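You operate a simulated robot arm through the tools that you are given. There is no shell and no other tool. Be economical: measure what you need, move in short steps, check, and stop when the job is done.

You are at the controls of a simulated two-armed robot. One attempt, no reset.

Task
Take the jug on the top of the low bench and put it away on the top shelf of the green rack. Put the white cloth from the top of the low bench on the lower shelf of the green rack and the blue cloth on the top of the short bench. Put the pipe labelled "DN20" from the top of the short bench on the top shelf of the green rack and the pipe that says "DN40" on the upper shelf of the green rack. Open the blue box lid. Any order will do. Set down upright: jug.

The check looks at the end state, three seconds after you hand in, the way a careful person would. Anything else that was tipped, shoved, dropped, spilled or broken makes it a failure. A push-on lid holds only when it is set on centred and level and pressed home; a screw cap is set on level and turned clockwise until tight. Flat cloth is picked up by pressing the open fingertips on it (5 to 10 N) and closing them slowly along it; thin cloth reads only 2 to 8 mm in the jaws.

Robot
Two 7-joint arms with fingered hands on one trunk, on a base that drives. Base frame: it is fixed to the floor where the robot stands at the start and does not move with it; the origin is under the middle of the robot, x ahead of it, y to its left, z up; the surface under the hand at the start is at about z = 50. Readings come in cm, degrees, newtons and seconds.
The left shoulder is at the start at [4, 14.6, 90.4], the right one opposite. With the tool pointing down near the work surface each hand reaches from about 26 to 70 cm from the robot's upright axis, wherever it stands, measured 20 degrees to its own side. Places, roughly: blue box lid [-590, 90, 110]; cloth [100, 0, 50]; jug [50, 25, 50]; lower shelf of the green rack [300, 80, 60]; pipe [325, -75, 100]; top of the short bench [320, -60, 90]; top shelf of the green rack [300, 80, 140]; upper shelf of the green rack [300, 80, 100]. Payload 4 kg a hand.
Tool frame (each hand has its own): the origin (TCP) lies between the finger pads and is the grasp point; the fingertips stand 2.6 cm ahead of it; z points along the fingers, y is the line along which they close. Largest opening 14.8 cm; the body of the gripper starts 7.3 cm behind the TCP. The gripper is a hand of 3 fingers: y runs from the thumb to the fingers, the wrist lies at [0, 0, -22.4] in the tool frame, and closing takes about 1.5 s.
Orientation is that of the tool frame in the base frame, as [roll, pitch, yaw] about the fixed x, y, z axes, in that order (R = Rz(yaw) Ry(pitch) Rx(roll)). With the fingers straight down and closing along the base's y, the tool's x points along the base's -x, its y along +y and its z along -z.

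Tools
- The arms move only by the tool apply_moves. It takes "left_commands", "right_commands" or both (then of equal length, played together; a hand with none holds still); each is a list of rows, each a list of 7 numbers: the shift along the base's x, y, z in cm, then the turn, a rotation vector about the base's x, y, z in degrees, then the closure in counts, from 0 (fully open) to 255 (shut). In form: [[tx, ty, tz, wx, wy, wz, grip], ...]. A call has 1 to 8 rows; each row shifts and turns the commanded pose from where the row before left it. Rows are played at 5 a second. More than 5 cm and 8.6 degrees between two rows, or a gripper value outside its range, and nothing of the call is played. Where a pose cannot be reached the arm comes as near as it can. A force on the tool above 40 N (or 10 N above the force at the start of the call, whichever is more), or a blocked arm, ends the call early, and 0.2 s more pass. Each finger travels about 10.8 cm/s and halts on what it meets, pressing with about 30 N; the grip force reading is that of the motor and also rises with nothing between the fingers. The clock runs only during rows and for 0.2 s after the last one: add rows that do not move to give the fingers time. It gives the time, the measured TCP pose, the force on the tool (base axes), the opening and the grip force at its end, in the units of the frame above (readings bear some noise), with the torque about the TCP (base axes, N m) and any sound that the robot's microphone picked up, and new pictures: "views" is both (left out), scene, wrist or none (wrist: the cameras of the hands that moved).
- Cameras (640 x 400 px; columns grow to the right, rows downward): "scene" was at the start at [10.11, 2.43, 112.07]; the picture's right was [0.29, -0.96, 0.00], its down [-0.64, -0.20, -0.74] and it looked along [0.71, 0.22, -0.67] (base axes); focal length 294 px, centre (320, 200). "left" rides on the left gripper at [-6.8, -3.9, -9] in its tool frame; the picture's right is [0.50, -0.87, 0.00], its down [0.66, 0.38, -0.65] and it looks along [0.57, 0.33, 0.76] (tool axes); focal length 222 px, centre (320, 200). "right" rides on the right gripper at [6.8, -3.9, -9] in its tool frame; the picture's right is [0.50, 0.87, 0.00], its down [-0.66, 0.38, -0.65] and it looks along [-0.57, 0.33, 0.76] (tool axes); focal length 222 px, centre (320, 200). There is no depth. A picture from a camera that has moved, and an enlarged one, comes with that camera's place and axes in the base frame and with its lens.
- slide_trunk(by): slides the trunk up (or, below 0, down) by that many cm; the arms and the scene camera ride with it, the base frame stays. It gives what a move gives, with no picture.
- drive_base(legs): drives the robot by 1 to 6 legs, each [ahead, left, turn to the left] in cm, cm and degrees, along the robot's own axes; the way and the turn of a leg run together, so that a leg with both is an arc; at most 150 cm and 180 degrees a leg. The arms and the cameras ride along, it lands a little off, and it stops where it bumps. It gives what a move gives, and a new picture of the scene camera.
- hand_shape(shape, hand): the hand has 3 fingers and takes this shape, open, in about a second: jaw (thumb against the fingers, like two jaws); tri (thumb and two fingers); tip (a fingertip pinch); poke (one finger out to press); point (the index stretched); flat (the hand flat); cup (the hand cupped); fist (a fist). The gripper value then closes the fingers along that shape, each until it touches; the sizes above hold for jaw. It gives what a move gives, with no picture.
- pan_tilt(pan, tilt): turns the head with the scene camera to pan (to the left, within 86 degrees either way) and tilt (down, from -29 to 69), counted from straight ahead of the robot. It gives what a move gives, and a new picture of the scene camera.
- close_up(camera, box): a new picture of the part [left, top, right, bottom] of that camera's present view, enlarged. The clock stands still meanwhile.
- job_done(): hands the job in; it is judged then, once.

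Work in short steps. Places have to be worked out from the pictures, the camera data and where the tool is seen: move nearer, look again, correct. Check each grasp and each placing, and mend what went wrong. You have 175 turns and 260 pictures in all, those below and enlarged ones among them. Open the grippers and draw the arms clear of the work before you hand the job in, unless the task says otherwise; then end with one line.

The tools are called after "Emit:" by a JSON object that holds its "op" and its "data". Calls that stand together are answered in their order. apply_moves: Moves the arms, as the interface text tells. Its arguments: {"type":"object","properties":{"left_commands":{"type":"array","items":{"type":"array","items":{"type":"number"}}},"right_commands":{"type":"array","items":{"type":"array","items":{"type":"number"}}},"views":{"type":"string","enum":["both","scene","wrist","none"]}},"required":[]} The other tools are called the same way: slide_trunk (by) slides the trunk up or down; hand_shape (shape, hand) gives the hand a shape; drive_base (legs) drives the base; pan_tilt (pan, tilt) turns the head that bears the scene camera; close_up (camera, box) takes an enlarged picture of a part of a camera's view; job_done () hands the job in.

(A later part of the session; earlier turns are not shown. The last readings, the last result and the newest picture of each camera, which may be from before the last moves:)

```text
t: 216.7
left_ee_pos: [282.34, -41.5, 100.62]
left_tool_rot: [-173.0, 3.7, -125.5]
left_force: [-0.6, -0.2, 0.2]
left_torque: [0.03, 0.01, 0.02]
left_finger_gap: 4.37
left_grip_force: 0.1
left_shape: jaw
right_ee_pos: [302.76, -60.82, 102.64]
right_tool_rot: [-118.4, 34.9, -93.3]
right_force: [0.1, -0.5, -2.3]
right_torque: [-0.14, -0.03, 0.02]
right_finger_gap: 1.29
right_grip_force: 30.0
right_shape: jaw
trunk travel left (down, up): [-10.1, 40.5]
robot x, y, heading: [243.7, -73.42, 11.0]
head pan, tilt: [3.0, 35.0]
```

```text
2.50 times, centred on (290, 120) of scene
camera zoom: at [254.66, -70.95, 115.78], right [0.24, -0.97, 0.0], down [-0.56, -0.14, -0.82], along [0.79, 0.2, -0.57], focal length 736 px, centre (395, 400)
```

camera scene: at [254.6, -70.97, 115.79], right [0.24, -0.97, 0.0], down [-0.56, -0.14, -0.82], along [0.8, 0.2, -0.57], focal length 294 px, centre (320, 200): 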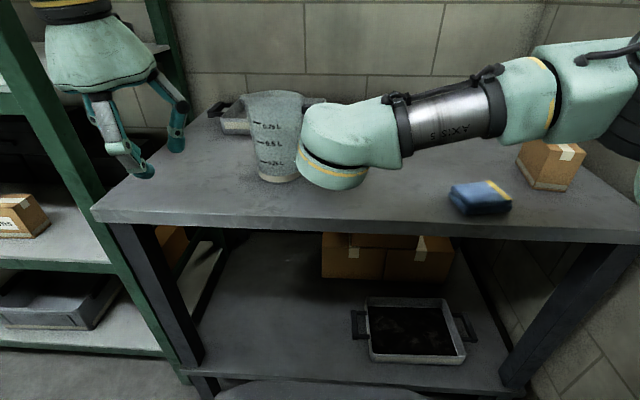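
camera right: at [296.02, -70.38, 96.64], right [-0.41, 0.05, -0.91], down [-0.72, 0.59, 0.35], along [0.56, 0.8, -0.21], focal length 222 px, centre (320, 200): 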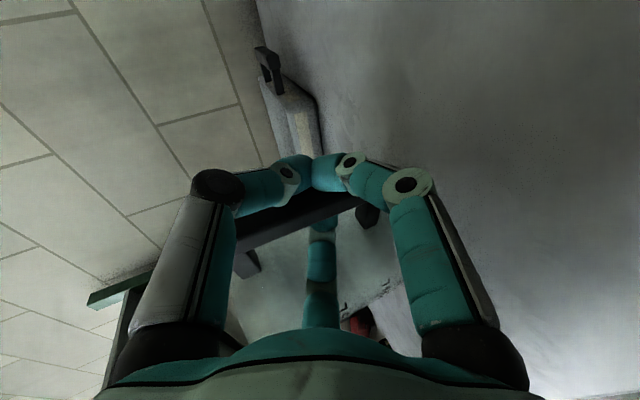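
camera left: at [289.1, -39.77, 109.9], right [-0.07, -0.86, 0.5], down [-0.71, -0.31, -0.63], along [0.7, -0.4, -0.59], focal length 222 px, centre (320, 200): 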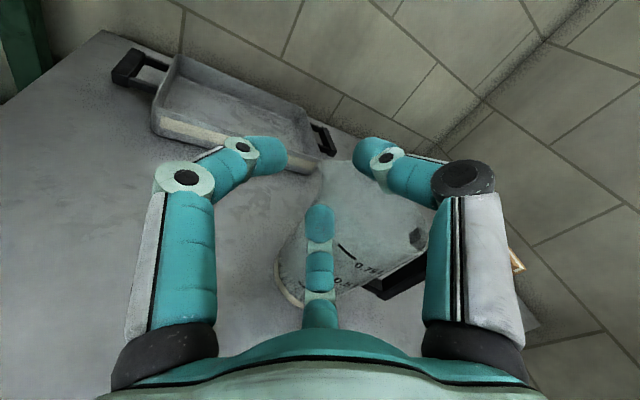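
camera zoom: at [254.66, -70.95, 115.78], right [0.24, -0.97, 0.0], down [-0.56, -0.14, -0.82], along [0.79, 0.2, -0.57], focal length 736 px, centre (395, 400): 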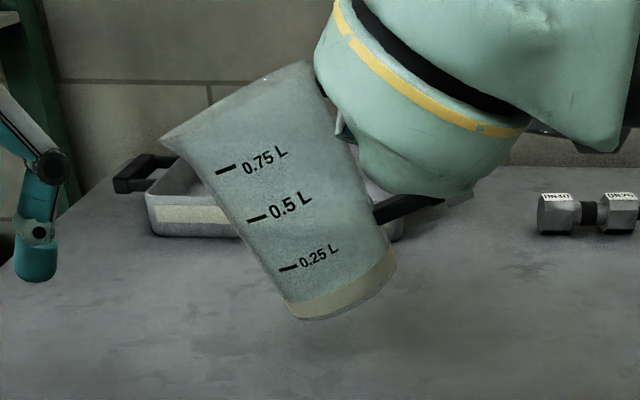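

Fully lifted it hangs stably, tilted ~21°. I roll the hand +21° about its pointing axis to bring the jug upright.

Emit:
{"op": "apply_moves", "data": {"right_commands": [[0, 0, 0.5, 6.8, 1.7, 0, 255], [0, 0, 0.5, 6.8, 1.7, 0, 255], [0, 0, 0.5, 6.8, 1.7, 0, 255], [0, 0, 0, 0, 0, 0, 255]], "views": "scene"}}

Emit:
{"op": "close_up", "data": {"camera": "scene", "box": [180, 40, 400, 200]}}

```text
t: 217.7
left_ee_pos: [282.43, -41.51, 100.51]
left_tool_rot: [-173.0, 3.7, -125.5]
left_force: [0.1, 0.4, -0.4]
left_torque: [0.03, -0.02, -0.03]
left_finger_gap: 4.39
left_grip_force: 0.1
left_shape: jaw
right_ee_pos: [302.6, -60.81, 104.0]
right_tool_rot: [-129.0, 54.6, -100.9]
right_force: [0.0, 0.3, -3.0]
right_torque: [-0.12, -0.05, -0.02]
right_finger_gap: 1.26
right_grip_force: 29.6
right_shape: jaw
trunk travel left (down, up): [-10.1, 40.5]
robot x, y, heading: [243.64, -73.43, 10.9]
head pan, tilt: [3.0, 35.0]
camera scene: at [254.64, -70.93, 115.78], right [0.24, -0.97, 0.0], down [-0.56, -0.14, -0.82], along [0.79, 0.2, -0.57], focal length 294 px, centre (320, 200)
```

scene: 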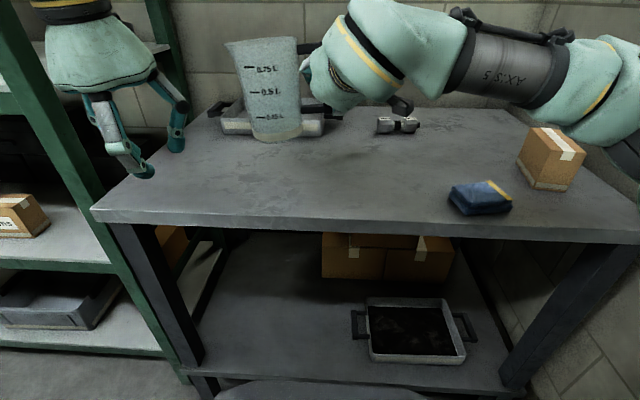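

```text
2.50 times, centred on (290, 120) of scene
camera zoom: at [254.64, -70.93, 115.78], right [0.24, -0.97, 0.0], down [-0.56, -0.14, -0.82], along [0.79, 0.2, -0.57], focal length 736 px, centre (395, 400)
```

zoom: 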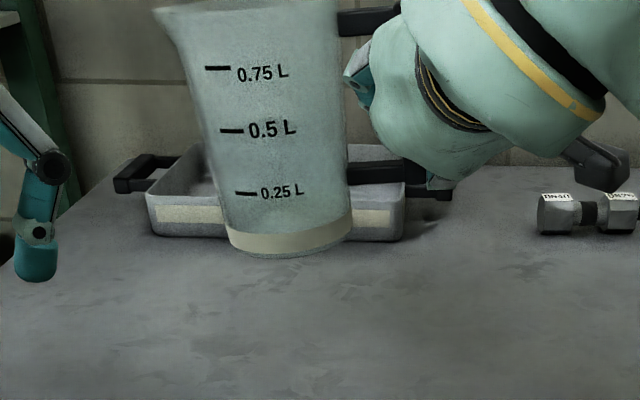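

The jug now hangs upright. I back off 35 cm, shift left 78 cm to the rack, then raise the trunk and the hand.

Emit:
{"op": "drive_base", "data": {"legs": [[-35, 0, 0], [0, 77, 0]]}}

Emit:
{"op": "slide_trunk", "data": {"by": 40.5}}

Emit:
{"op": "apply_moves", "data": {"left_commands": [[-1, 0, -3, 0, 0, 0, 180], [-1, 0, -3, 0, 0, 0, 180], [-1, 0, -3, 0, 0, 0, 180], [-1, 0, -3, 0, 0, 0, 180], [0, 0, -3, 0, 0, 0, 180]], "right_commands": [[0, 0, 1.5, 0, 0, 0, 255], [0, 0, 2, 0, 0, 0, 255], [0, 0, 2, 0, 0, 0, 255], [0, 0, 2, 0, 0, 0, 255], [0, 0, 2, 0, 0, 0, 255]], "views": "scene"}}

```text
t: 223.7
left_ee_pos: [233.73, 27.93, 100.53]
left_tool_rot: [-173.0, 3.7, -125.6]
left_force: [0.1, -0.5, 0.5]
left_torque: [-0.04, -0.02, 0.0]
left_finger_gap: 4.37
left_grip_force: 0.0
left_shape: jaw
right_ee_pos: [253.95, 8.33, 104.05]
right_tool_rot: [-128.9, 54.5, -101.1]
right_force: [0.4, -0.2, -1.6]
right_torque: [-0.15, -0.02, 0.01]
right_finger_gap: 1.25
right_grip_force: 29.9
right_shape: jaw
trunk travel left (down, up): [-10.1, 40.5]
robot x, y, heading: [195.13, -3.83, 10.8]
head pan, tilt: [3.0, 35.0]
camera scene: at [205.91, -1.5, 115.78], right [0.24, -0.97, 0.0], down [-0.56, -0.14, -0.82], along [0.8, 0.19, -0.57], focal length 294 px, centre (320, 200)
```

scene: 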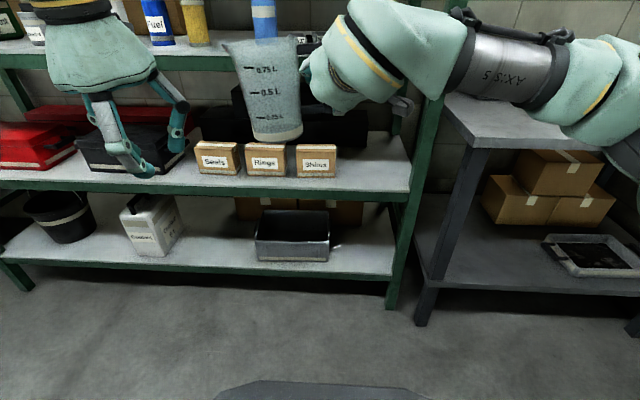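

```text
refused: 40.5 is not a number from -40 to 40
```

```text
t: 224.9
left_ee_pos: [229.81, 27.9, 85.64]
left_tool_rot: [-173.0, 3.7, -125.6]
left_force: [-0.3, 1.1, 0.3]
left_torque: [0.01, 0.02, 0.02]
left_finger_gap: 4.39
left_grip_force: 0.1
left_shape: jaw
right_ee_pos: [254.18, 8.37, 113.53]
right_tool_rot: [-129.0, 54.5, -101.2]
right_force: [-0.7, 1.2, -0.9]
right_torque: [-0.1, -0.04, -0.01]
right_finger_gap: 1.27
right_grip_force: 30.0
right_shape: jaw
trunk travel left (down, up): [-10.1, 40.5]
robot x, y, heading: [195.26, -4.02, 10.4]
head pan, tilt: [3.0, 35.0]
camera scene: at [205.93, -1.49, 115.78], right [0.24, -0.97, 0.0], down [-0.56, -0.14, -0.82], along [0.8, 0.19, -0.57], focal length 294 px, centre (320, 200)
```

scene: 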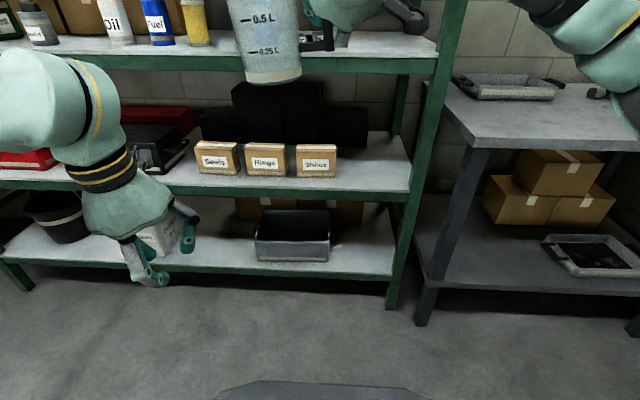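

The hand can rise enough. I raise the trunk 40 cm and look.

Emit:
{"op": "slide_trunk", "data": {"by": 40}}

Emit:
{"op": "pan_tilt", "data": {"pan": 3, "tilt": 18}}

```text
t: 228.7
left_ee_pos: [229.78, 27.78, 125.52]
left_tool_rot: [-173.0, 3.8, -125.7]
left_force: [0.4, 0.0, 0.4]
left_torque: [-0.03, 0.01, 0.0]
left_finger_gap: 4.38
left_grip_force: 0.0
left_shape: jaw
right_ee_pos: [254.04, 8.25, 153.61]
right_tool_rot: [-128.9, 54.5, -101.1]
right_force: [0.3, -0.2, -2.1]
right_torque: [-0.18, -0.01, -0.01]
right_finger_gap: 1.26
right_grip_force: 30.3
right_shape: jaw
trunk travel left (down, up): [-50.1, 0.5]
robot x, y, heading: [195.38, -4.02, 10.7]
head pan, tilt: [3.0, 35.0]
```

```text
t: 229.5
left_ee_pos: [229.87, 27.84, 125.62]
left_tool_rot: [-173.0, 3.7, -125.6]
left_force: [0.6, -0.2, 0.1]
left_torque: [0.02, 0.04, -0.02]
left_finger_gap: 4.38
left_grip_force: 0.0
left_shape: jaw
right_ee_pos: [254.13, 8.37, 153.57]
right_tool_rot: [-128.9, 54.5, -101.1]
right_force: [-0.9, 0.4, -2.0]
right_torque: [-0.08, -0.02, 0.01]
right_finger_gap: 1.28
right_grip_force: 30.2
right_shape: jaw
trunk travel left (down, up): [-50.1, 0.5]
robot x, y, heading: [195.18, -3.93, 10.6]
head pan, tilt: [3.0, 18.0]
camera scene: at [206.45, -1.4, 158.5], right [0.24, -0.97, 0.0], down [-0.3, -0.07, -0.95], along [0.92, 0.23, -0.31], focal length 294 px, centre (320, 200)
```

scene: 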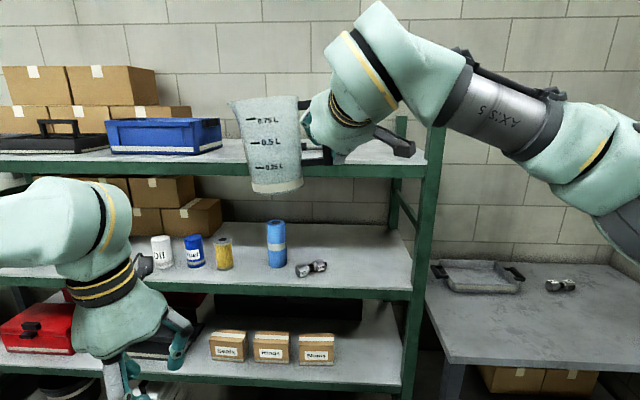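

Jug bottom is ~3 cm above shelf level. I raise 2 cm more, then drive 34 cm closer and look.

Emit:
{"op": "apply_moves", "data": {"right_commands": [[0, 0, 1, 0, 0, 0, 255], [0, 0, 1, 0, 0, 0, 255]], "views": "none"}}

Emit:
{"op": "drive_base", "data": {"legs": [[34, 0, 0]]}}

Emit:
{"op": "pan_tilt", "data": {"pan": 3, "tilt": 28}}

```text
t: 230.1
left_ee_pos: [229.85, 27.79, 125.58]
left_tool_rot: [-173.0, 3.7, -125.7]
left_force: [-0.3, -0.4, 0.0]
left_torque: [-0.02, 0.0, -0.02]
left_finger_gap: 4.39
left_grip_force: 0.1
left_shape: jaw
right_ee_pos: [254.01, 8.36, 155.59]
right_tool_rot: [-128.9, 54.5, -101.0]
right_force: [-0.2, -0.3, -1.9]
right_torque: [-0.11, 0.0, 0.03]
right_finger_gap: 1.28
right_grip_force: 29.6
right_shape: jaw
trunk travel left (down, up): [-50.1, 0.5]
robot x, y, heading: [195.25, -3.68, 10.9]
head pan, tilt: [3.0, 18.0]
```

```text
t: 232.3
left_ee_pos: [263.05, 34.27, 125.7]
left_tool_rot: [-172.8, 3.9, -125.4]
left_force: [0.9, 0.2, -0.8]
left_torque: [-0.01, -0.04, -0.04]
left_finger_gap: 4.39
left_grip_force: 0.1
left_shape: jaw
right_ee_pos: [287.15, 14.94, 155.7]
right_tool_rot: [-128.7, 54.6, -100.6]
right_force: [-0.1, 0.4, -2.3]
right_torque: [-0.13, -0.05, -0.03]
right_finger_gap: 1.24
right_grip_force: 29.9
right_shape: jaw
trunk travel left (down, up): [-50.1, 0.5]
robot x, y, heading: [229.05, 2.51, 10.9]
head pan, tilt: [3.0, 18.0]
camera scene: at [239.59, 5.0, 158.54], right [0.24, -0.97, 0.0], down [-0.3, -0.07, -0.95], along [0.92, 0.23, -0.31], focal length 294 px, centre (320, 200)
```

scene: 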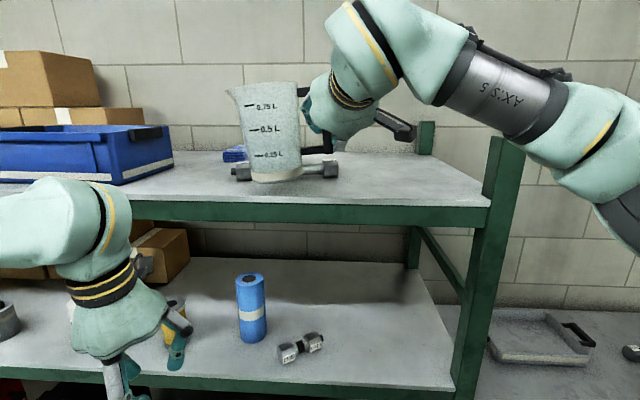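

```text
t: 233.1
left_ee_pos: [263.24, 34.3, 125.62]
left_tool_rot: [-172.9, 3.8, -125.3]
left_force: [0.1, -0.1, 0.7]
left_torque: [-0.01, 0.01, 0.0]
left_finger_gap: 4.35
left_grip_force: 0.1
left_shape: jaw
right_ee_pos: [287.37, 15.03, 155.69]
right_tool_rot: [-128.9, 54.6, -100.8]
right_force: [-0.1, -0.5, -2.0]
right_torque: [-0.11, -0.01, 0.03]
right_finger_gap: 1.21
right_grip_force: 30.7
right_shape: jaw
trunk travel left (down, up): [-50.1, 0.5]
robot x, y, heading: [228.82, 2.65, 11.1]
head pan, tilt: [3.0, 28.0]
camera scene: at [239.69, 5.01, 156.9], right [0.24, -0.97, 0.0], down [-0.46, -0.11, -0.88], along [0.86, 0.21, -0.47], focal length 294 px, centre (320, 200)
```

scene: 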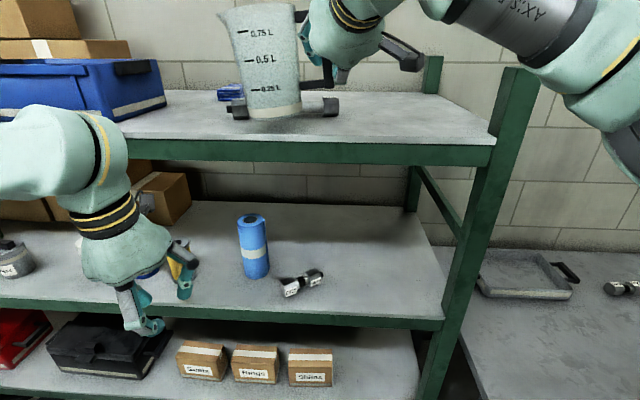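

Shelf front edge u≈285.6, pipe front at u≈303. Jug centre is at u≈284.7; I drive 9 cm ahead to place it at u≈293.7.

Emit:
{"op": "drive_base", "data": {"legs": [[9, 0, 0]]}}

Emit:
{"op": "apply_moves", "data": {"right_commands": [[0, 0, -1, 0, 0, 0, 255], [0, 0, -1, 0, 0, 0, 255], [0, 0, -0.8, 0, 0, 0, 255], [0, 0, 0, 0, 0, 0, 255]], "views": "scene"}}

Emit:
{"op": "close_up", "data": {"camera": "scene", "box": [180, 40, 400, 200]}}

```text
t: 234.2
left_ee_pos: [271.13, 35.88, 125.91]
left_tool_rot: [-172.8, 4.0, -125.5]
left_force: [-0.8, -0.2, -0.6]
left_torque: [0.0, -0.03, 0.01]
left_finger_gap: 4.4
left_grip_force: 0.0
left_shape: jaw
right_ee_pos: [295.23, 16.54, 155.86]
right_tool_rot: [-128.2, 54.6, -100.2]
right_force: [-0.8, 0.2, -1.0]
right_torque: [-0.06, -0.02, 0.03]
right_finger_gap: 1.21
right_grip_force: 30.0
right_shape: jaw
trunk travel left (down, up): [-50.1, 0.5]
robot x, y, heading: [237.8, 4.05, 11.2]
head pan, tilt: [3.0, 28.0]
camera scene: at [247.44, 6.54, 156.97], right [0.24, -0.97, 0.0], down [-0.45, -0.11, -0.89], along [0.86, 0.21, -0.46], focal length 294 px, centre (320, 200)
```

scene: 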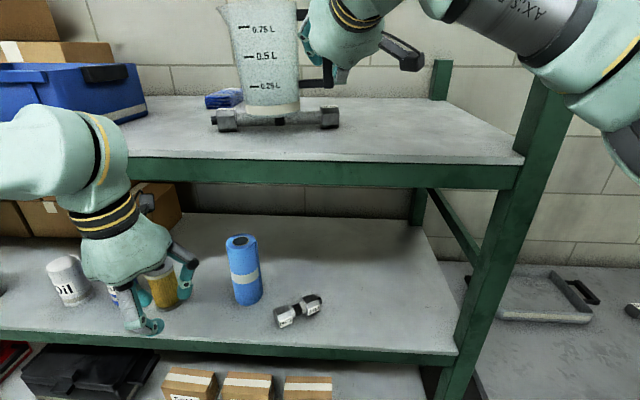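

```text
t: 235.2
left_ee_pos: [271.73, 36.09, 125.57]
left_tool_rot: [-172.9, 3.7, -125.5]
left_force: [0.4, 0.0, 0.4]
left_torque: [0.0, -0.02, 0.0]
left_finger_gap: 4.38
left_grip_force: 0.1
left_shape: jaw
right_ee_pos: [296.14, 16.71, 152.76]
right_tool_rot: [-128.9, 54.4, -100.7]
right_force: [-0.4, 0.7, 3.5]
right_torque: [0.37, 0.05, 0.09]
right_finger_gap: 1.27
right_grip_force: 30.0
right_shape: jaw
trunk travel left (down, up): [-50.1, 0.5]
robot x, y, heading: [237.19, 3.97, 11.1]
head pan, tilt: [3.0, 28.0]
camera scene: at [248.38, 6.67, 156.9], right [0.24, -0.97, 0.0], down [-0.46, -0.11, -0.88], along [0.86, 0.21, -0.47], focal length 294 px, centre (320, 200)
```

scene: 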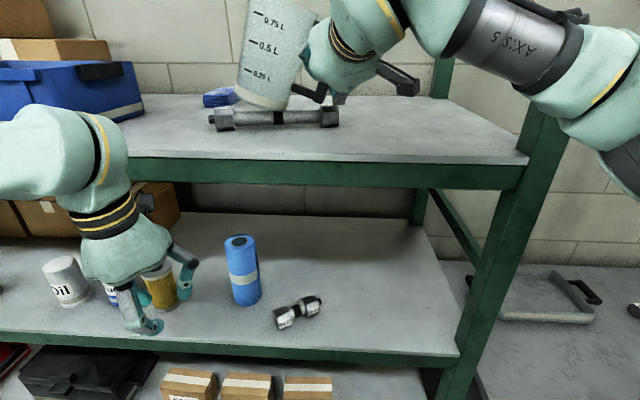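

```text
2.50 times, centred on (290, 120) of scene
camera zoom: at [248.38, 6.67, 156.9], right [0.24, -0.97, 0.0], down [-0.46, -0.11, -0.88], along [0.86, 0.21, -0.47], focal length 736 px, centre (395, 400)
```

zoom: 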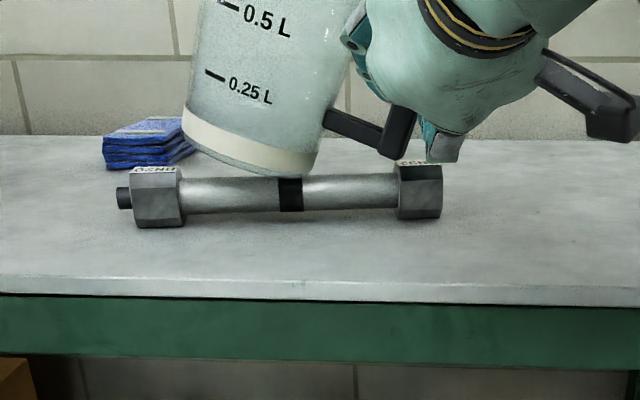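

The pipe's apparent size tells me the rack is ~6 cm nearer (front u≈280) and the top shelf higher (z≈144.5) than assumed, so the jug is right above the pipe. I raise it again and back off 7 cm.

Emit:
{"op": "apply_moves", "data": {"right_commands": [[0, 0, 1, 0, 0, 0, 255], [0, 0, 1.5, 0, 0, 0, 255], [0, 0, 1.5, 0, 0, 0, 255]], "views": "none"}}

Emit:
{"op": "drive_base", "data": {"legs": [[-7, 0, 0]]}}

Emit:
{"op": "close_up", "data": {"camera": "scene", "box": [180, 20, 400, 180]}}

```text
t: 236.0
left_ee_pos: [271.75, 36.2, 125.61]
left_tool_rot: [-172.9, 3.7, -125.4]
left_force: [-0.7, 0.6, -0.6]
left_torque: [0.02, -0.04, -0.05]
left_finger_gap: 4.37
left_grip_force: 0.0
left_shape: jaw
right_ee_pos: [296.15, 16.8, 156.72]
right_tool_rot: [-128.9, 54.5, -100.9]
right_force: [-0.3, -1.8, -1.2]
right_torque: [-0.15, 0.0, 0.0]
right_finger_gap: 1.15
right_grip_force: 30.0
right_shape: jaw
trunk travel left (down, up): [-50.1, 0.5]
robot x, y, heading: [237.43, 4.31, 11.1]
head pan, tilt: [3.0, 28.0]
```

```text
t: 237.0
left_ee_pos: [266.31, 34.98, 125.19]
left_tool_rot: [-173.4, 3.3, -125.4]
left_force: [0.4, 0.2, -0.7]
left_torque: [-0.01, 0.09, -0.04]
left_finger_gap: 4.37
left_grip_force: 0.0
left_shape: jaw
right_ee_pos: [290.85, 15.93, 156.02]
right_tool_rot: [-129.9, 54.1, -101.7]
right_force: [0.8, -0.1, -1.6]
right_torque: [-0.11, 0.0, 0.02]
right_finger_gap: 1.16
right_grip_force: 29.4
right_shape: jaw
trunk travel left (down, up): [-50.1, 0.5]
robot x, y, heading: [230.65, 3.17, 10.9]
head pan, tilt: [3.0, 28.0]
camera scene: at [243.08, 5.68, 156.77], right [0.24, -0.97, 0.0], down [-0.46, -0.12, -0.88], along [0.85, 0.21, -0.48], focal length 294 px, centre (320, 200)
```

scene: 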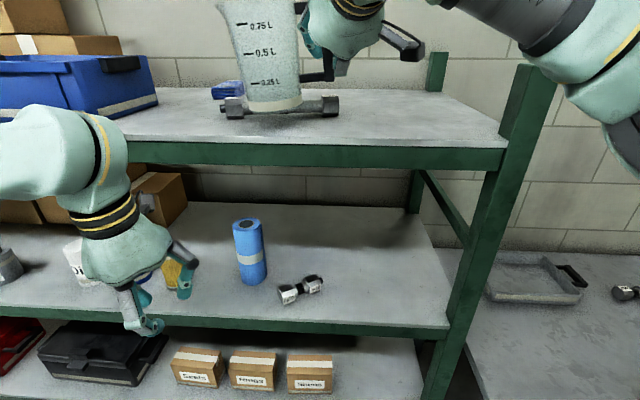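

```text
2.50 times, centred on (290, 100) of scene
camera zoom: at [243.08, 5.68, 156.77], right [0.24, -0.97, 0.0], down [-0.46, -0.12, -0.88], along [0.85, 0.21, -0.48], focal length 736 px, centre (395, 450)
```

zoom: 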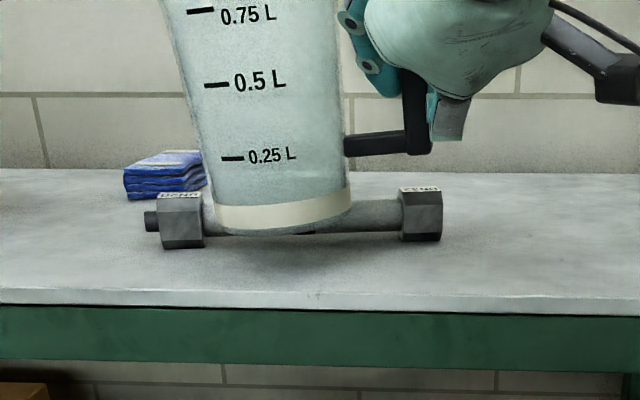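

Emit:
{"op": "drive_base", "data": {"legs": [[-1, 0, 0]]}}

Emit:
{"op": "apply_moves", "data": {"right_commands": [[0, 0, 0, 0, 0, 0, 255], [0, 0, 0, 0, 0, 0, 255], [0, 0, 0, 0, 0, 0, 255]], "views": "none"}}

Emit:
{"op": "close_up", "data": {"camera": "scene", "box": [180, 20, 400, 180]}}

```text
t: 237.7
left_ee_pos: [264.72, 34.64, 125.38]
left_tool_rot: [-173.2, 3.5, -125.3]
left_force: [0.5, 0.3, -0.6]
left_torque: [0.0, 0.01, -0.03]
left_finger_gap: 4.38
left_grip_force: 0.1
left_shape: jaw
right_ee_pos: [289.14, 15.49, 156.42]
right_tool_rot: [-129.6, 54.3, -101.4]
right_force: [1.1, 0.0, -1.3]
right_torque: [-0.16, 0.03, -0.01]
right_finger_gap: 1.17
right_grip_force: 30.1
right_shape: jaw
trunk travel left (down, up): [-50.1, 0.5]
robot x, y, heading: [229.78, 3.04, 11.0]
head pan, tilt: [3.0, 28.0]
camera scene: at [241.32, 5.33, 156.85], right [0.24, -0.97, 0.0], down [-0.46, -0.11, -0.88], along [0.85, 0.21, -0.47], focal length 294 px, centre (320, 200)
```

scene: 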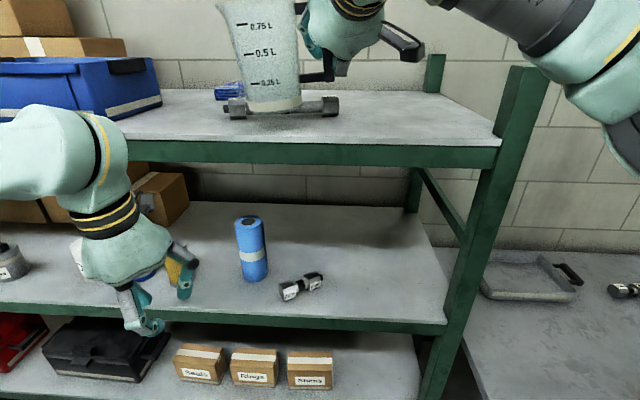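

```text
t: 238.5
left_ee_pos: [264.18, 34.62, 125.54]
left_tool_rot: [-173.1, 3.7, -125.5]
left_force: [0.5, -0.7, 0.2]
left_torque: [-0.02, -0.01, 0.01]
left_finger_gap: 4.36
left_grip_force: 0.0
left_shape: jaw
right_ee_pos: [288.53, 15.33, 156.55]
right_tool_rot: [-129.1, 54.5, -101.0]
right_force: [-0.1, 1.4, -1.2]
right_torque: [-0.1, -0.01, -0.02]
right_finger_gap: 1.15
right_grip_force: 30.2
right_shape: jaw
trunk travel left (down, up): [-50.1, 0.5]
robot x, y, heading: [229.68, 2.71, 11.0]
head pan, tilt: [3.0, 28.0]
```

```text
2.50 times, centred on (290, 100) of scene
camera zoom: at [240.73, 5.22, 156.9], right [0.24, -0.97, 0.0], down [-0.46, -0.11, -0.88], along [0.86, 0.21, -0.47], focal length 736 px, centre (395, 450)
```

zoom: 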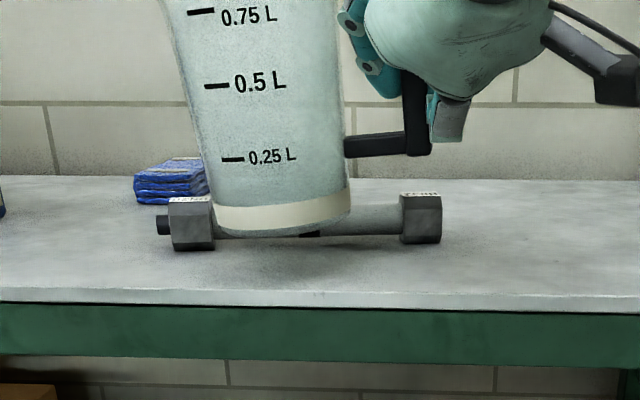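

Now the jug centre is ~7.4 cm behind the edge and ~7.4 cm before the pipe. I shift 0.6 cm back and lower in small steps.

Emit:
{"op": "apply_moves", "data": {"right_commands": [[-0.6, -0.1, -0.5, 0, 0, 0, 255], [0, 0, -1, 0, 0, 0, 255], [0, 0, -0.7, 0, 0, 0, 255], [0, 0, -0.4, 0, 0, 0, 255], [0, 0, -0.3, 0, 0, 0, 255], [0, 0, 0, 0, 0, 0, 255]], "views": "none"}}

Emit:
{"op": "close_up", "data": {"camera": "scene", "box": [180, 20, 400, 180]}}

```text
t: 239.9
left_ee_pos: [264.28, 34.6, 125.43]
left_tool_rot: [-173.1, 3.7, -125.5]
left_force: [-0.3, -0.2, 0.5]
left_torque: [-0.04, 0.02, 0.02]
left_finger_gap: 4.38
left_grip_force: 0.1
left_shape: jaw
right_ee_pos: [287.96, 15.18, 153.62]
right_tool_rot: [-129.2, 54.3, -101.0]
right_force: [-0.4, 0.3, -1.9]
right_torque: [-0.12, 0.01, 0.02]
right_finger_gap: 1.16
right_grip_force: 29.8
right_shape: jaw
trunk travel left (down, up): [-50.1, 0.5]
robot x, y, heading: [229.83, 2.81, 10.9]
head pan, tilt: [3.0, 28.0]
```

```text
2.50 times, centred on (290, 100) of scene
camera zoom: at [240.72, 5.22, 156.9], right [0.24, -0.97, 0.0], down [-0.46, -0.11, -0.88], along [0.86, 0.21, -0.47], focal length 736 px, centre (395, 450)
```

zoom: 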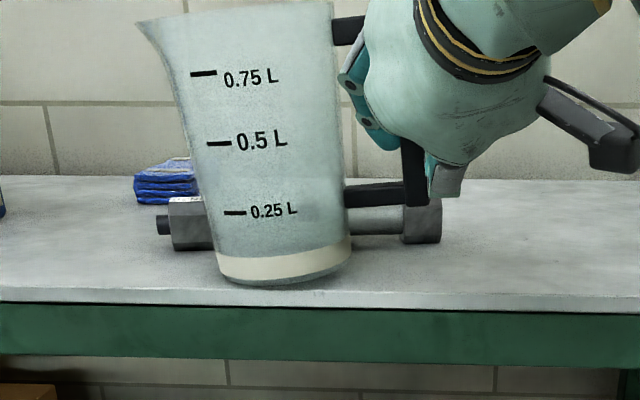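

The jug is in front of the pipe, but the space before the edge is too tight. There's a free zone left of the pipe (before the blue toolbox, ~18 cm wide): I raise 3 cm, drive 19.5 cm left and 4.5 ahead.

Emit:
{"op": "apply_moves", "data": {"right_commands": [[0, 0, 1, 0, 0, 0, 255], [0, 0, 1.2, 0, 0, 0, 255], [0, 0, 1.2, 0, 0, 0, 255]], "views": "none"}}

Emit:
{"op": "drive_base", "data": {"legs": [[0, 19.5, 0], [4.5, 0, 0]]}}

Emit:
{"op": "apply_moves", "data": {"right_commands": [[0, 0, 0, 0, 0, 0, 255], [0, 0, 0, 0, 0, 0, 255], [0, 0, 0, 0, 0, 0, 255]], "views": "scene"}}

Emit:
{"op": "close_up", "data": {"camera": "scene", "box": [180, 20, 400, 180]}}

```text
t: 240.7
left_ee_pos: [264.2, 34.64, 125.43]
left_tool_rot: [-173.0, 3.7, -125.3]
left_force: [-0.8, 0.1, 0.6]
left_torque: [-0.02, -0.02, 0.0]
left_finger_gap: 4.39
left_grip_force: 0.2
left_shape: jaw
right_ee_pos: [288.1, 15.27, 157.07]
right_tool_rot: [-129.0, 54.4, -101.1]
right_force: [0.0, -1.1, -1.6]
right_torque: [-0.14, -0.01, -0.01]
right_finger_gap: 1.14
right_grip_force: 30.3
right_shape: jaw
trunk travel left (down, up): [-50.1, 0.5]
robot x, y, heading: [229.9, 2.2, 10.9]
head pan, tilt: [3.0, 28.0]
```

```text
t: 242.8
left_ee_pos: [263.68, 54.26, 126.02]
left_tool_rot: [-172.7, 4.2, -125.4]
left_force: [-0.2, 0.2, -0.1]
left_torque: [0.04, -0.09, 0.03]
left_finger_gap: 4.4
left_grip_force: 0.1
left_shape: jaw
right_ee_pos: [287.21, 34.77, 157.62]
right_tool_rot: [-128.1, 54.7, -100.1]
right_force: [-0.9, 0.4, -0.5]
right_torque: [-0.09, -0.01, 0.04]
right_finger_gap: 1.14
right_grip_force: 30.2
right_shape: jaw
trunk travel left (down, up): [-50.1, 0.5]
robot x, y, heading: [230.43, 22.31, 11.0]
head pan, tilt: [3.0, 28.0]
camera scene: at [239.98, 24.77, 157.0], right [0.24, -0.97, 0.0], down [-0.45, -0.11, -0.89], along [0.86, 0.22, -0.46], focal length 294 px, centre (320, 200)
```

scene: 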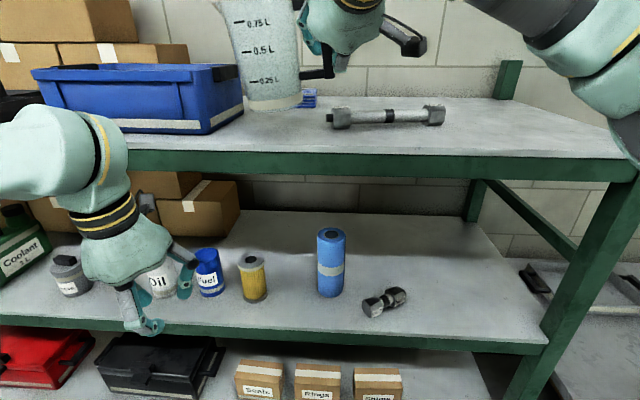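

```text
t: 243.6
left_ee_pos: [264.62, 54.43, 125.65]
left_tool_rot: [-173.0, 3.8, -125.5]
left_force: [0.3, -0.5, 0.0]
left_torque: [0.0, -0.01, 0.0]
left_finger_gap: 4.37
left_grip_force: 0.0
left_shape: jaw
right_ee_pos: [288.33, 35.08, 157.23]
right_tool_rot: [-128.9, 54.5, -100.7]
right_force: [0.1, -0.3, -0.7]
right_torque: [-0.1, 0.0, 0.02]
right_finger_gap: 1.15
right_grip_force: 29.8
right_shape: jaw
trunk travel left (down, up): [-50.1, 0.5]
robot x, y, heading: [230.22, 22.5, 10.9]
head pan, tilt: [3.0, 28.0]
camera scene: at [241.17, 25.02, 156.91], right [0.24, -0.97, 0.0], down [-0.46, -0.11, -0.88], along [0.86, 0.21, -0.47], focal length 294 px, centre (320, 200)
```

scene: 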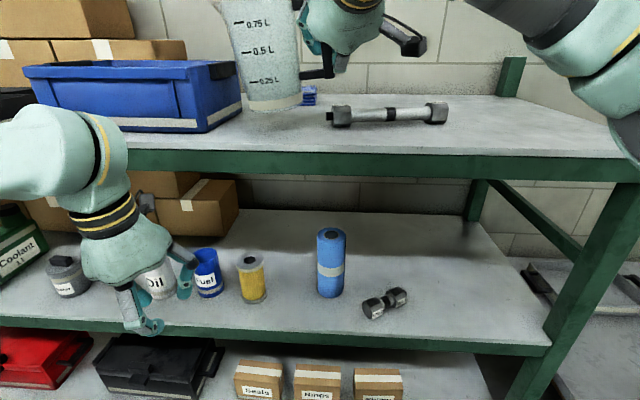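

```text
2.50 times, centred on (290, 100) of scene
camera zoom: at [241.17, 25.02, 156.91], right [0.24, -0.97, 0.0], down [-0.46, -0.11, -0.88], along [0.86, 0.21, -0.47], focal length 736 px, centre (395, 450)
```

zoom: 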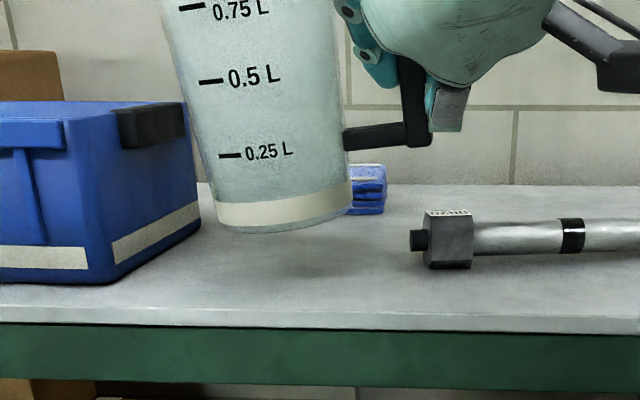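

The jug now hovers over free space: ~6 cm behind the edge, 4 cm from the pipe, 5 cm from the toolbox. I lower it gradually.

Emit:
{"op": "apply_moves", "data": {"right_commands": [[0, 0, -1, 0, 0, 0, 255], [0, 0, -1.2, 0, 0, 0, 255], [0, 0, -1, 0, 0, 0, 255], [0, 0, -0.4, 0, 0, 0, 255], [0, 0, -0.4, 0, 0, 0, 255], [0, 0, 0, 0, 0, 0, 255]], "views": "none"}}

Emit:
{"op": "close_up", "data": {"camera": "scene", "box": [180, 20, 400, 180]}}

```text
t: 245.0
left_ee_pos: [264.93, 54.59, 125.49]
left_tool_rot: [-172.9, 3.7, -125.4]
left_force: [0.0, 0.1, -0.4]
left_torque: [0.01, -0.02, 0.0]
left_finger_gap: 4.39
left_grip_force: 0.1
left_shape: jaw
right_ee_pos: [288.59, 35.14, 153.13]
right_tool_rot: [-129.1, 54.5, -100.8]
right_force: [0.4, 0.5, 0.3]
right_torque: [0.07, 0.02, -0.01]
right_finger_gap: 1.16
right_grip_force: 30.7
right_shape: jaw
trunk travel left (down, up): [-50.1, 0.5]
robot x, y, heading: [230.26, 22.3, 10.8]
head pan, tilt: [3.0, 28.0]
```

```text
2.50 times, centred on (290, 100) of scene
camera zoom: at [241.36, 25.15, 156.89], right [0.24, -0.97, 0.0], down [-0.46, -0.11, -0.88], along [0.86, 0.21, -0.47], focal length 736 px, centre (395, 450)
```

zoom: 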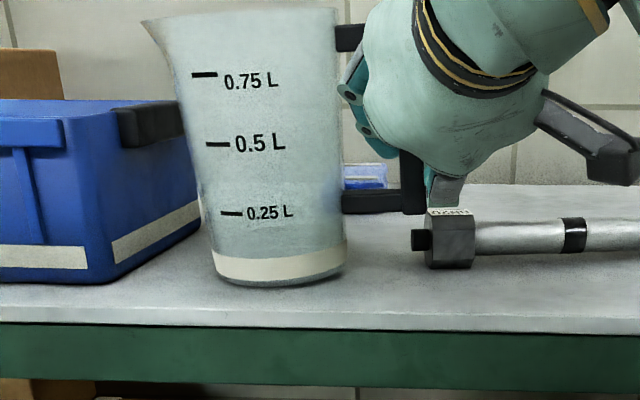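

Left bottom edge has touched; tilt is ~3°. I roll +3° and lower 0.2 cm, watching the finger close above the pipe nut.

Emit:
{"op": "apply_moves", "data": {"right_commands": [[0, 0, 0, 2.9, 0.7, 0, 255], [0, 0, -0.2, 0, 0, 0, 255], [0, 0, 0, 0, 0, 0, 255]], "views": "none"}}

Emit:
{"op": "close_up", "data": {"camera": "scene", "box": [180, 20, 400, 180]}}

```text
t: 245.8
left_ee_pos: [264.8, 54.48, 125.5]
left_tool_rot: [-173.0, 3.8, -125.4]
left_force: [0.1, -0.7, 0.8]
left_torque: [-0.01, 0.0, 0.01]
left_finger_gap: 4.37
left_grip_force: 0.1
left_shape: jaw
right_ee_pos: [288.52, 35.2, 152.92]
right_tool_rot: [-131.2, 57.1, -102.7]
right_force: [-0.2, -0.1, -0.6]
right_torque: [-0.09, 0.02, -0.01]
right_finger_gap: 1.14
right_grip_force: 29.9
right_shape: jaw
trunk travel left (down, up): [-50.1, 0.5]
robot x, y, heading: [230.33, 22.4, 11.1]
head pan, tilt: [3.0, 28.0]
```

```text
2.50 times, centred on (290, 100) of scene
camera zoom: at [241.3, 25.16, 156.9], right [0.24, -0.97, 0.0], down [-0.46, -0.11, -0.88], along [0.86, 0.21, -0.47], focal length 736 px, centre (395, 450)
```

zoom: 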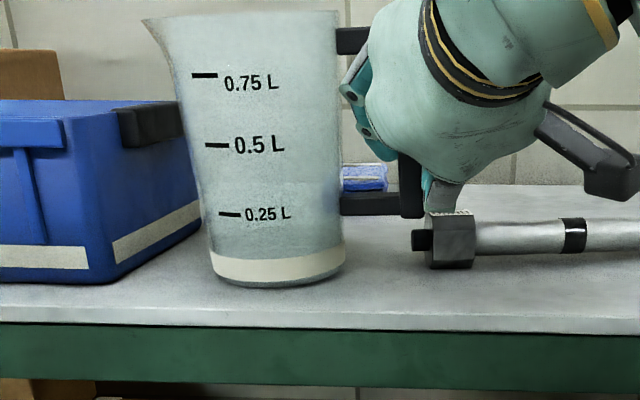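

Upright now. I lower another 0.25 cm to seat it.

Emit:
{"op": "apply_moves", "data": {"right_commands": [[0, 0, -0.25, 0, 0, 0, 255], [0, 0, 0, 0, 0, 0, 255]], "views": "none"}}

```text
t: 246.4
left_ee_pos: [264.9, 54.54, 125.57]
left_tool_rot: [-173.0, 3.6, -125.4]
left_force: [-0.6, -0.7, -0.1]
left_torque: [-0.02, 0.01, -0.03]
left_finger_gap: 4.36
left_grip_force: 0.1
left_shape: jaw
right_ee_pos: [288.52, 35.31, 152.73]
right_tool_rot: [-131.2, 57.2, -102.7]
right_force: [0.0, -0.6, 0.1]
right_torque: [0.0, 0.04, 0.0]
right_finger_gap: 1.15
right_grip_force: 29.5
right_shape: jaw
trunk travel left (down, up): [-50.1, 0.5]
robot x, y, heading: [230.05, 22.38, 10.8]
head pan, tilt: [3.0, 28.0]
```

The jug carries its own weight. I open just enough (≈3.2 cm) to free the bar.

Emit:
{"op": "apply_moves", "data": {"right_commands": [[0, 0, 0, 0, 0, 0, 240], [0, 0, 0, 0, 0, 0, 225], [0, 0, 0, 0, 0, 0, 212], [0, 0, 0, 0, 0, 0, 203], [0, 0, 0, 0, 0, 0, 203]], "views": "wrist"}}

Emit:
{"op": "close_up", "data": {"camera": "scene", "box": [180, 20, 400, 180]}}

```text
t: 247.6
left_ee_pos: [264.74, 54.51, 125.55]
left_tool_rot: [-173.0, 3.8, -125.3]
left_force: [-0.6, -0.1, 0.3]
left_torque: [-0.01, -0.01, 0.0]
left_finger_gap: 4.39
left_grip_force: 0.1
left_shape: jaw
right_ee_pos: [288.48, 35.28, 152.6]
right_tool_rot: [-131.2, 57.2, -102.7]
right_force: [0.6, -0.3, -1.1]
right_torque: [-0.01, -0.01, -0.01]
right_finger_gap: 2.98
right_grip_force: 0.0
right_shape: jaw
trunk travel left (down, up): [-50.1, 0.5]
robot x, y, heading: [230.31, 22.06, 11.3]
head pan, tilt: [3.0, 28.0]
camera right: at [281.91, 25.38, 151.86], right [-0.5, 0.39, -0.77], down [-0.67, 0.39, 0.63], along [0.55, 0.83, 0.07], focal length 222 px, centre (320, 200)
```

right: 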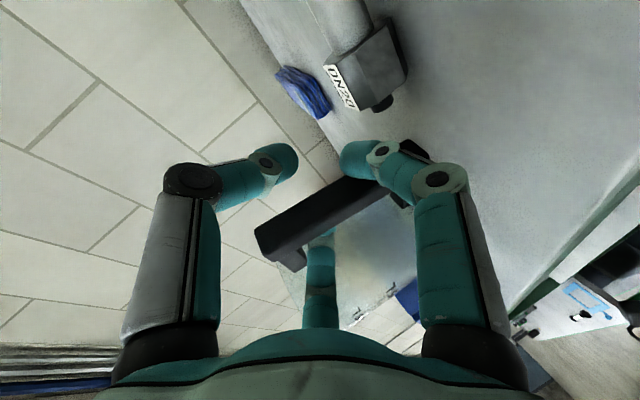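

```text
2.50 times, centred on (290, 100) of scene
camera zoom: at [241.31, 25.14, 156.9], right [0.24, -0.97, 0.0], down [-0.46, -0.11, -0.88], along [0.86, 0.21, -0.47], focal length 736 px, centre (395, 450)
```

zoom: 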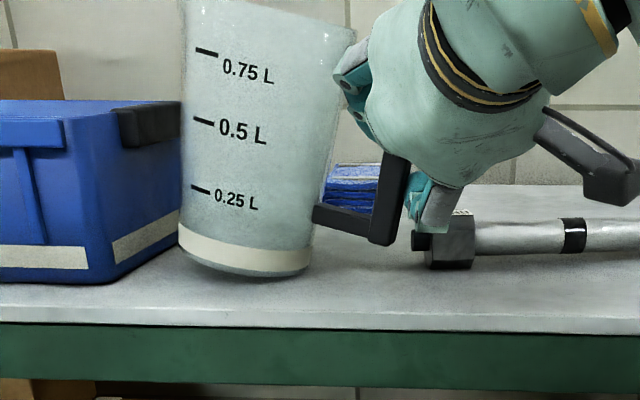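

The jug now leans ~10° against the hand; it probably wasn't fully seated. I lower the hand 0.4 cm (fingers open) and look again.

Emit:
{"op": "apply_moves", "data": {"right_commands": [[0, 0, -0.2, 0, 0, 0, 203], [0, 0, -0.2, 0, 0, 0, 203], [0, 0, 0, 0, 0, 0, 203]], "views": "wrist"}}

Emit:
{"op": "close_up", "data": {"camera": "scene", "box": [200, 0, 360, 120]}}

```text
t: 248.4
left_ee_pos: [264.71, 54.47, 125.58]
left_tool_rot: [-173.0, 3.7, -125.4]
left_force: [-0.8, 0.5, -0.1]
left_torque: [0.01, 0.01, -0.03]
left_finger_gap: 4.37
left_grip_force: 0.0
left_shape: jaw
right_ee_pos: [288.62, 35.11, 152.17]
right_tool_rot: [-131.2, 57.2, -102.7]
right_force: [0.4, -0.5, 0.6]
right_torque: [-0.01, -0.03, -0.01]
right_finger_gap: 3.0
right_grip_force: 0.1
right_shape: jaw
trunk travel left (down, up): [-50.1, 0.5]
robot x, y, heading: [230.41, 22.43, 10.9]
head pan, tilt: [3.0, 28.0]
camera right: at [281.91, 25.32, 151.47], right [-0.5, 0.4, -0.77], down [-0.67, 0.39, 0.63], along [0.55, 0.83, 0.07], focal length 222 px, centre (320, 200)
```

right: 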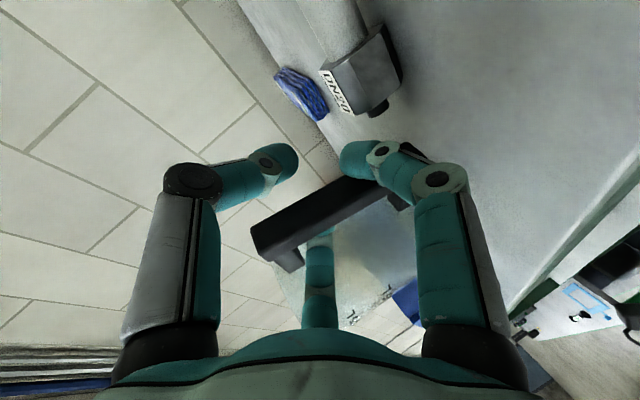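

```text
3.33 times, centred on (280, 60) of scene
camera zoom: at [241.29, 25.12, 156.9], right [0.24, -0.97, 0.0], down [-0.46, -0.11, -0.88], along [0.86, 0.21, -0.47], focal length 981 px, centre (453, 667)
```

zoom: 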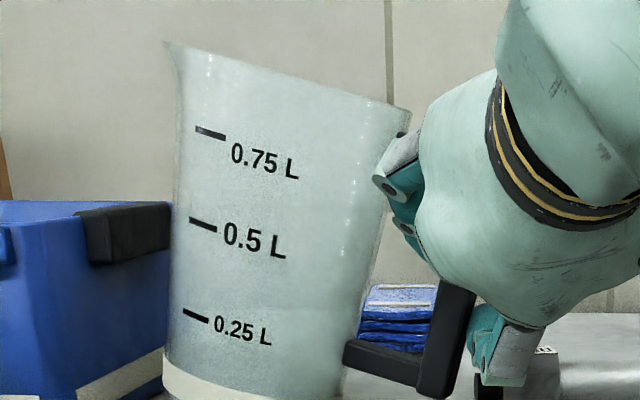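

The inner finger may be pushing on the jug wall. I close slightly (gap ~2.3) and shift the hand 0.3 cm right to free both sides, then look at the whole jug.

Emit:
{"op": "apply_moves", "data": {"right_commands": [[0, 0, 0, 0, 0, 0, 215], [0, -0.3, 0, 0, 0, 0, 217], [0, 0, 0, 0, 0, 0, 217]], "views": "none"}}

Emit:
{"op": "close_up", "data": {"camera": "scene", "box": [180, 0, 400, 160]}}

```text
t: 249.2
left_ee_pos: [264.75, 54.41, 125.68]
left_tool_rot: [-172.9, 3.6, -125.4]
left_force: [0.3, -0.6, -0.1]
left_torque: [0.03, 0.0, -0.01]
left_finger_gap: 4.36
left_grip_force: 0.0
left_shape: jaw
right_ee_pos: [288.47, 34.99, 152.2]
right_tool_rot: [-131.2, 57.1, -102.8]
right_force: [0.2, 0.3, -1.0]
right_torque: [-0.03, 0.01, 0.03]
right_finger_gap: 2.3
right_grip_force: 0.1
right_shape: jaw
trunk travel left (down, up): [-50.1, 0.5]
robot x, y, heading: [230.3, 22.4, 11.1]
head pan, tilt: [3.0, 28.0]
```

```text
2.50 times, centred on (290, 80) of scene
camera zoom: at [241.31, 25.16, 156.9], right [0.24, -0.97, 0.0], down [-0.46, -0.11, -0.88], along [0.86, 0.21, -0.47], focal length 736 px, centre (395, 500)
```

zoom: 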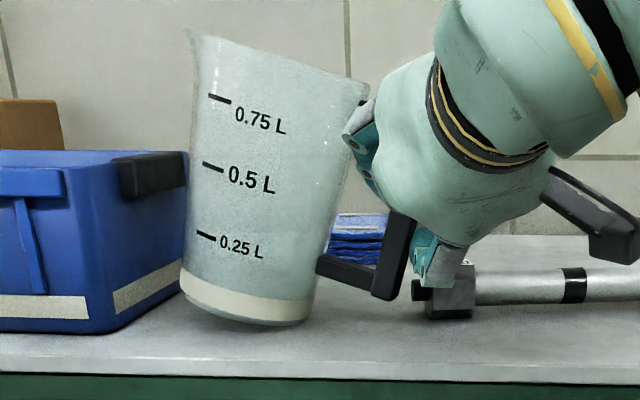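

I understand: the rolled hand's open fingers force the bar to follow the hand's roll. Un-rolling the hand by ~24° will let the jug stand upright again.

Emit:
{"op": "apply_moves", "data": {"right_commands": [[0, 0, 0.1, -6, -1.5, 0, 212], [0, 0, 0, -6, -1.5, 0, 210], [0, 0, 0, -6, -1.5, 0, 208], [0, 0, 0, 0, 0, 0, 208]], "views": "none"}}

Emit:
{"op": "close_up", "data": {"camera": "scene", "box": [180, 0, 400, 160]}}

```text
t: 250.2
left_ee_pos: [264.7, 54.44, 125.51]
left_tool_rot: [-172.9, 3.7, -125.4]
left_force: [0.2, 0.1, 0.6]
left_torque: [0.0, 0.03, -0.02]
left_finger_gap: 4.38
left_grip_force: 0.0
left_shape: jaw
right_ee_pos: [288.57, 34.95, 152.35]
right_tool_rot: [-120.4, 40.0, -94.5]
right_force: [-0.3, -0.1, 0.4]
right_torque: [0.01, -0.05, 0.01]
right_finger_gap: 2.69
right_grip_force: 0.1
right_shape: jaw
trunk travel left (down, up): [-50.1, 0.5]
robot x, y, heading: [230.68, 22.5, 11.0]
head pan, tilt: [3.0, 28.0]
```

```text
2.50 times, centred on (290, 80) of scene
camera zoom: at [241.32, 25.14, 156.9], right [0.24, -0.97, 0.0], down [-0.46, -0.11, -0.88], along [0.86, 0.21, -0.47], focal length 736 px, centre (395, 500)
```

zoom: 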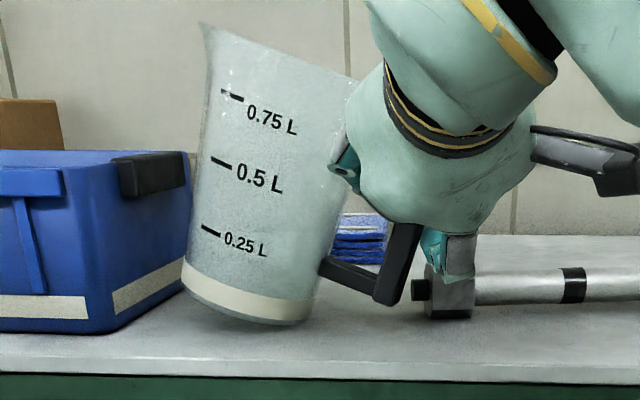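

Emit:
{"op": "close_up", "data": {"camera": "right", "box": [180, 80, 500, 300]}}

Emit:
{"op": "close_up", "data": {"camera": "scene", "box": [240, 30, 380, 140]}}

```text
1.82 times, centred on (340, 190) of right
camera zoom: at [281.89, 25.2, 154.19], right [-0.43, 0.13, -0.89], down [-0.71, 0.56, 0.42], along [0.55, 0.82, -0.15], focal length 404 px, centre (284, 218)
```

zoom: 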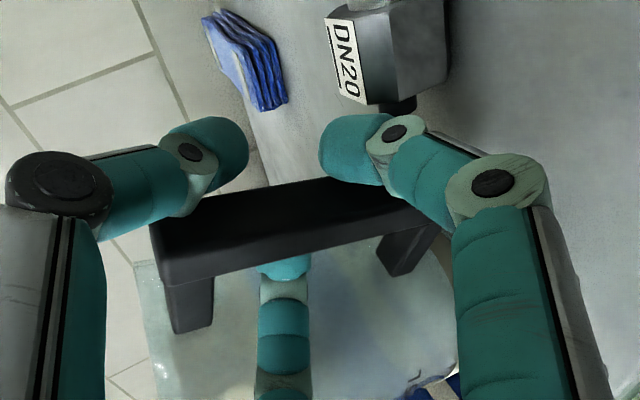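

```text
3.64 times, centred on (310, 85) of scene
camera zoom: at [241.32, 25.14, 156.9], right [0.24, -0.97, 0.0], down [-0.46, -0.11, -0.88], along [0.86, 0.21, -0.47], focal length 1070 px, centre (356, 618)
```

zoom: 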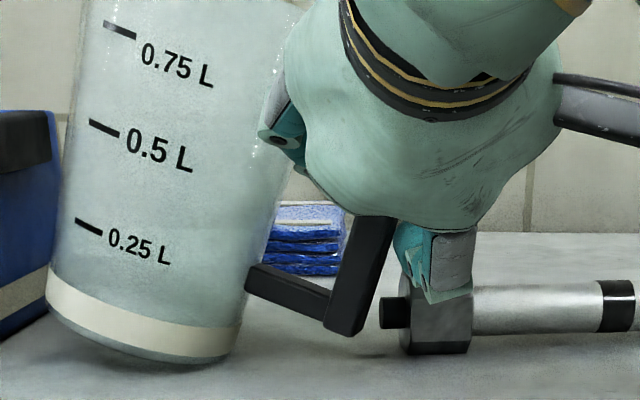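

The jug seems pinned between the toolbox's side latch and the inner finger. I raise 0.5 cm and move the hand right 1.2 cm to release it.

Emit:
{"op": "apply_moves", "data": {"right_commands": [[0, 0, 0.5, 0, 0, 0, 208], [0.15, -0.6, 0, 0, 0, 0, 208], [0.15, -0.6, 0, 0, 0, 0, 208], [0, 0, 0, 0, 0, 0, 208]], "views": "none"}}

Emit:
{"op": "close_up", "data": {"camera": "scene", "box": [180, 0, 400, 160]}}

```text
t: 251.2
left_ee_pos: [264.72, 54.55, 125.58]
left_tool_rot: [-173.0, 3.7, -125.4]
left_force: [0.3, 0.9, 0.5]
left_torque: [0.0, -0.01, 0.02]
left_finger_gap: 4.38
left_grip_force: 0.0
left_shape: jaw
right_ee_pos: [288.84, 33.71, 152.93]
right_tool_rot: [-120.5, 40.1, -94.5]
right_force: [0.4, -0.5, 0.1]
right_torque: [0.03, 0.04, 0.01]
right_finger_gap: 2.69
right_grip_force: 0.1
right_shape: jaw
trunk travel left (down, up): [-50.1, 0.5]
robot x, y, heading: [230.23, 22.49, 11.1]
head pan, tilt: [3.0, 28.0]
```

```text
2.50 times, centred on (290, 80) of scene
camera zoom: at [241.29, 25.18, 156.9], right [0.24, -0.97, 0.0], down [-0.46, -0.11, -0.88], along [0.86, 0.21, -0.47], focal length 736 px, centre (395, 500)
```

zoom: 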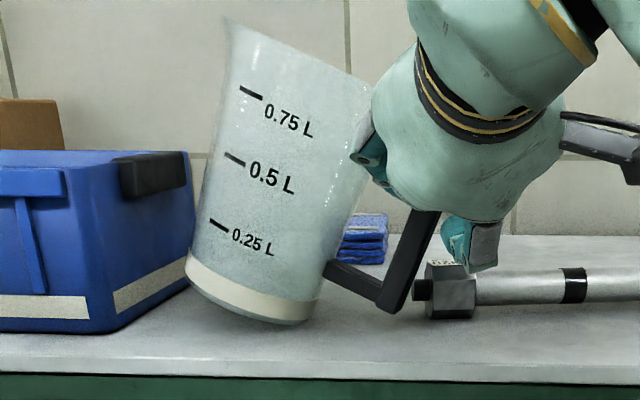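

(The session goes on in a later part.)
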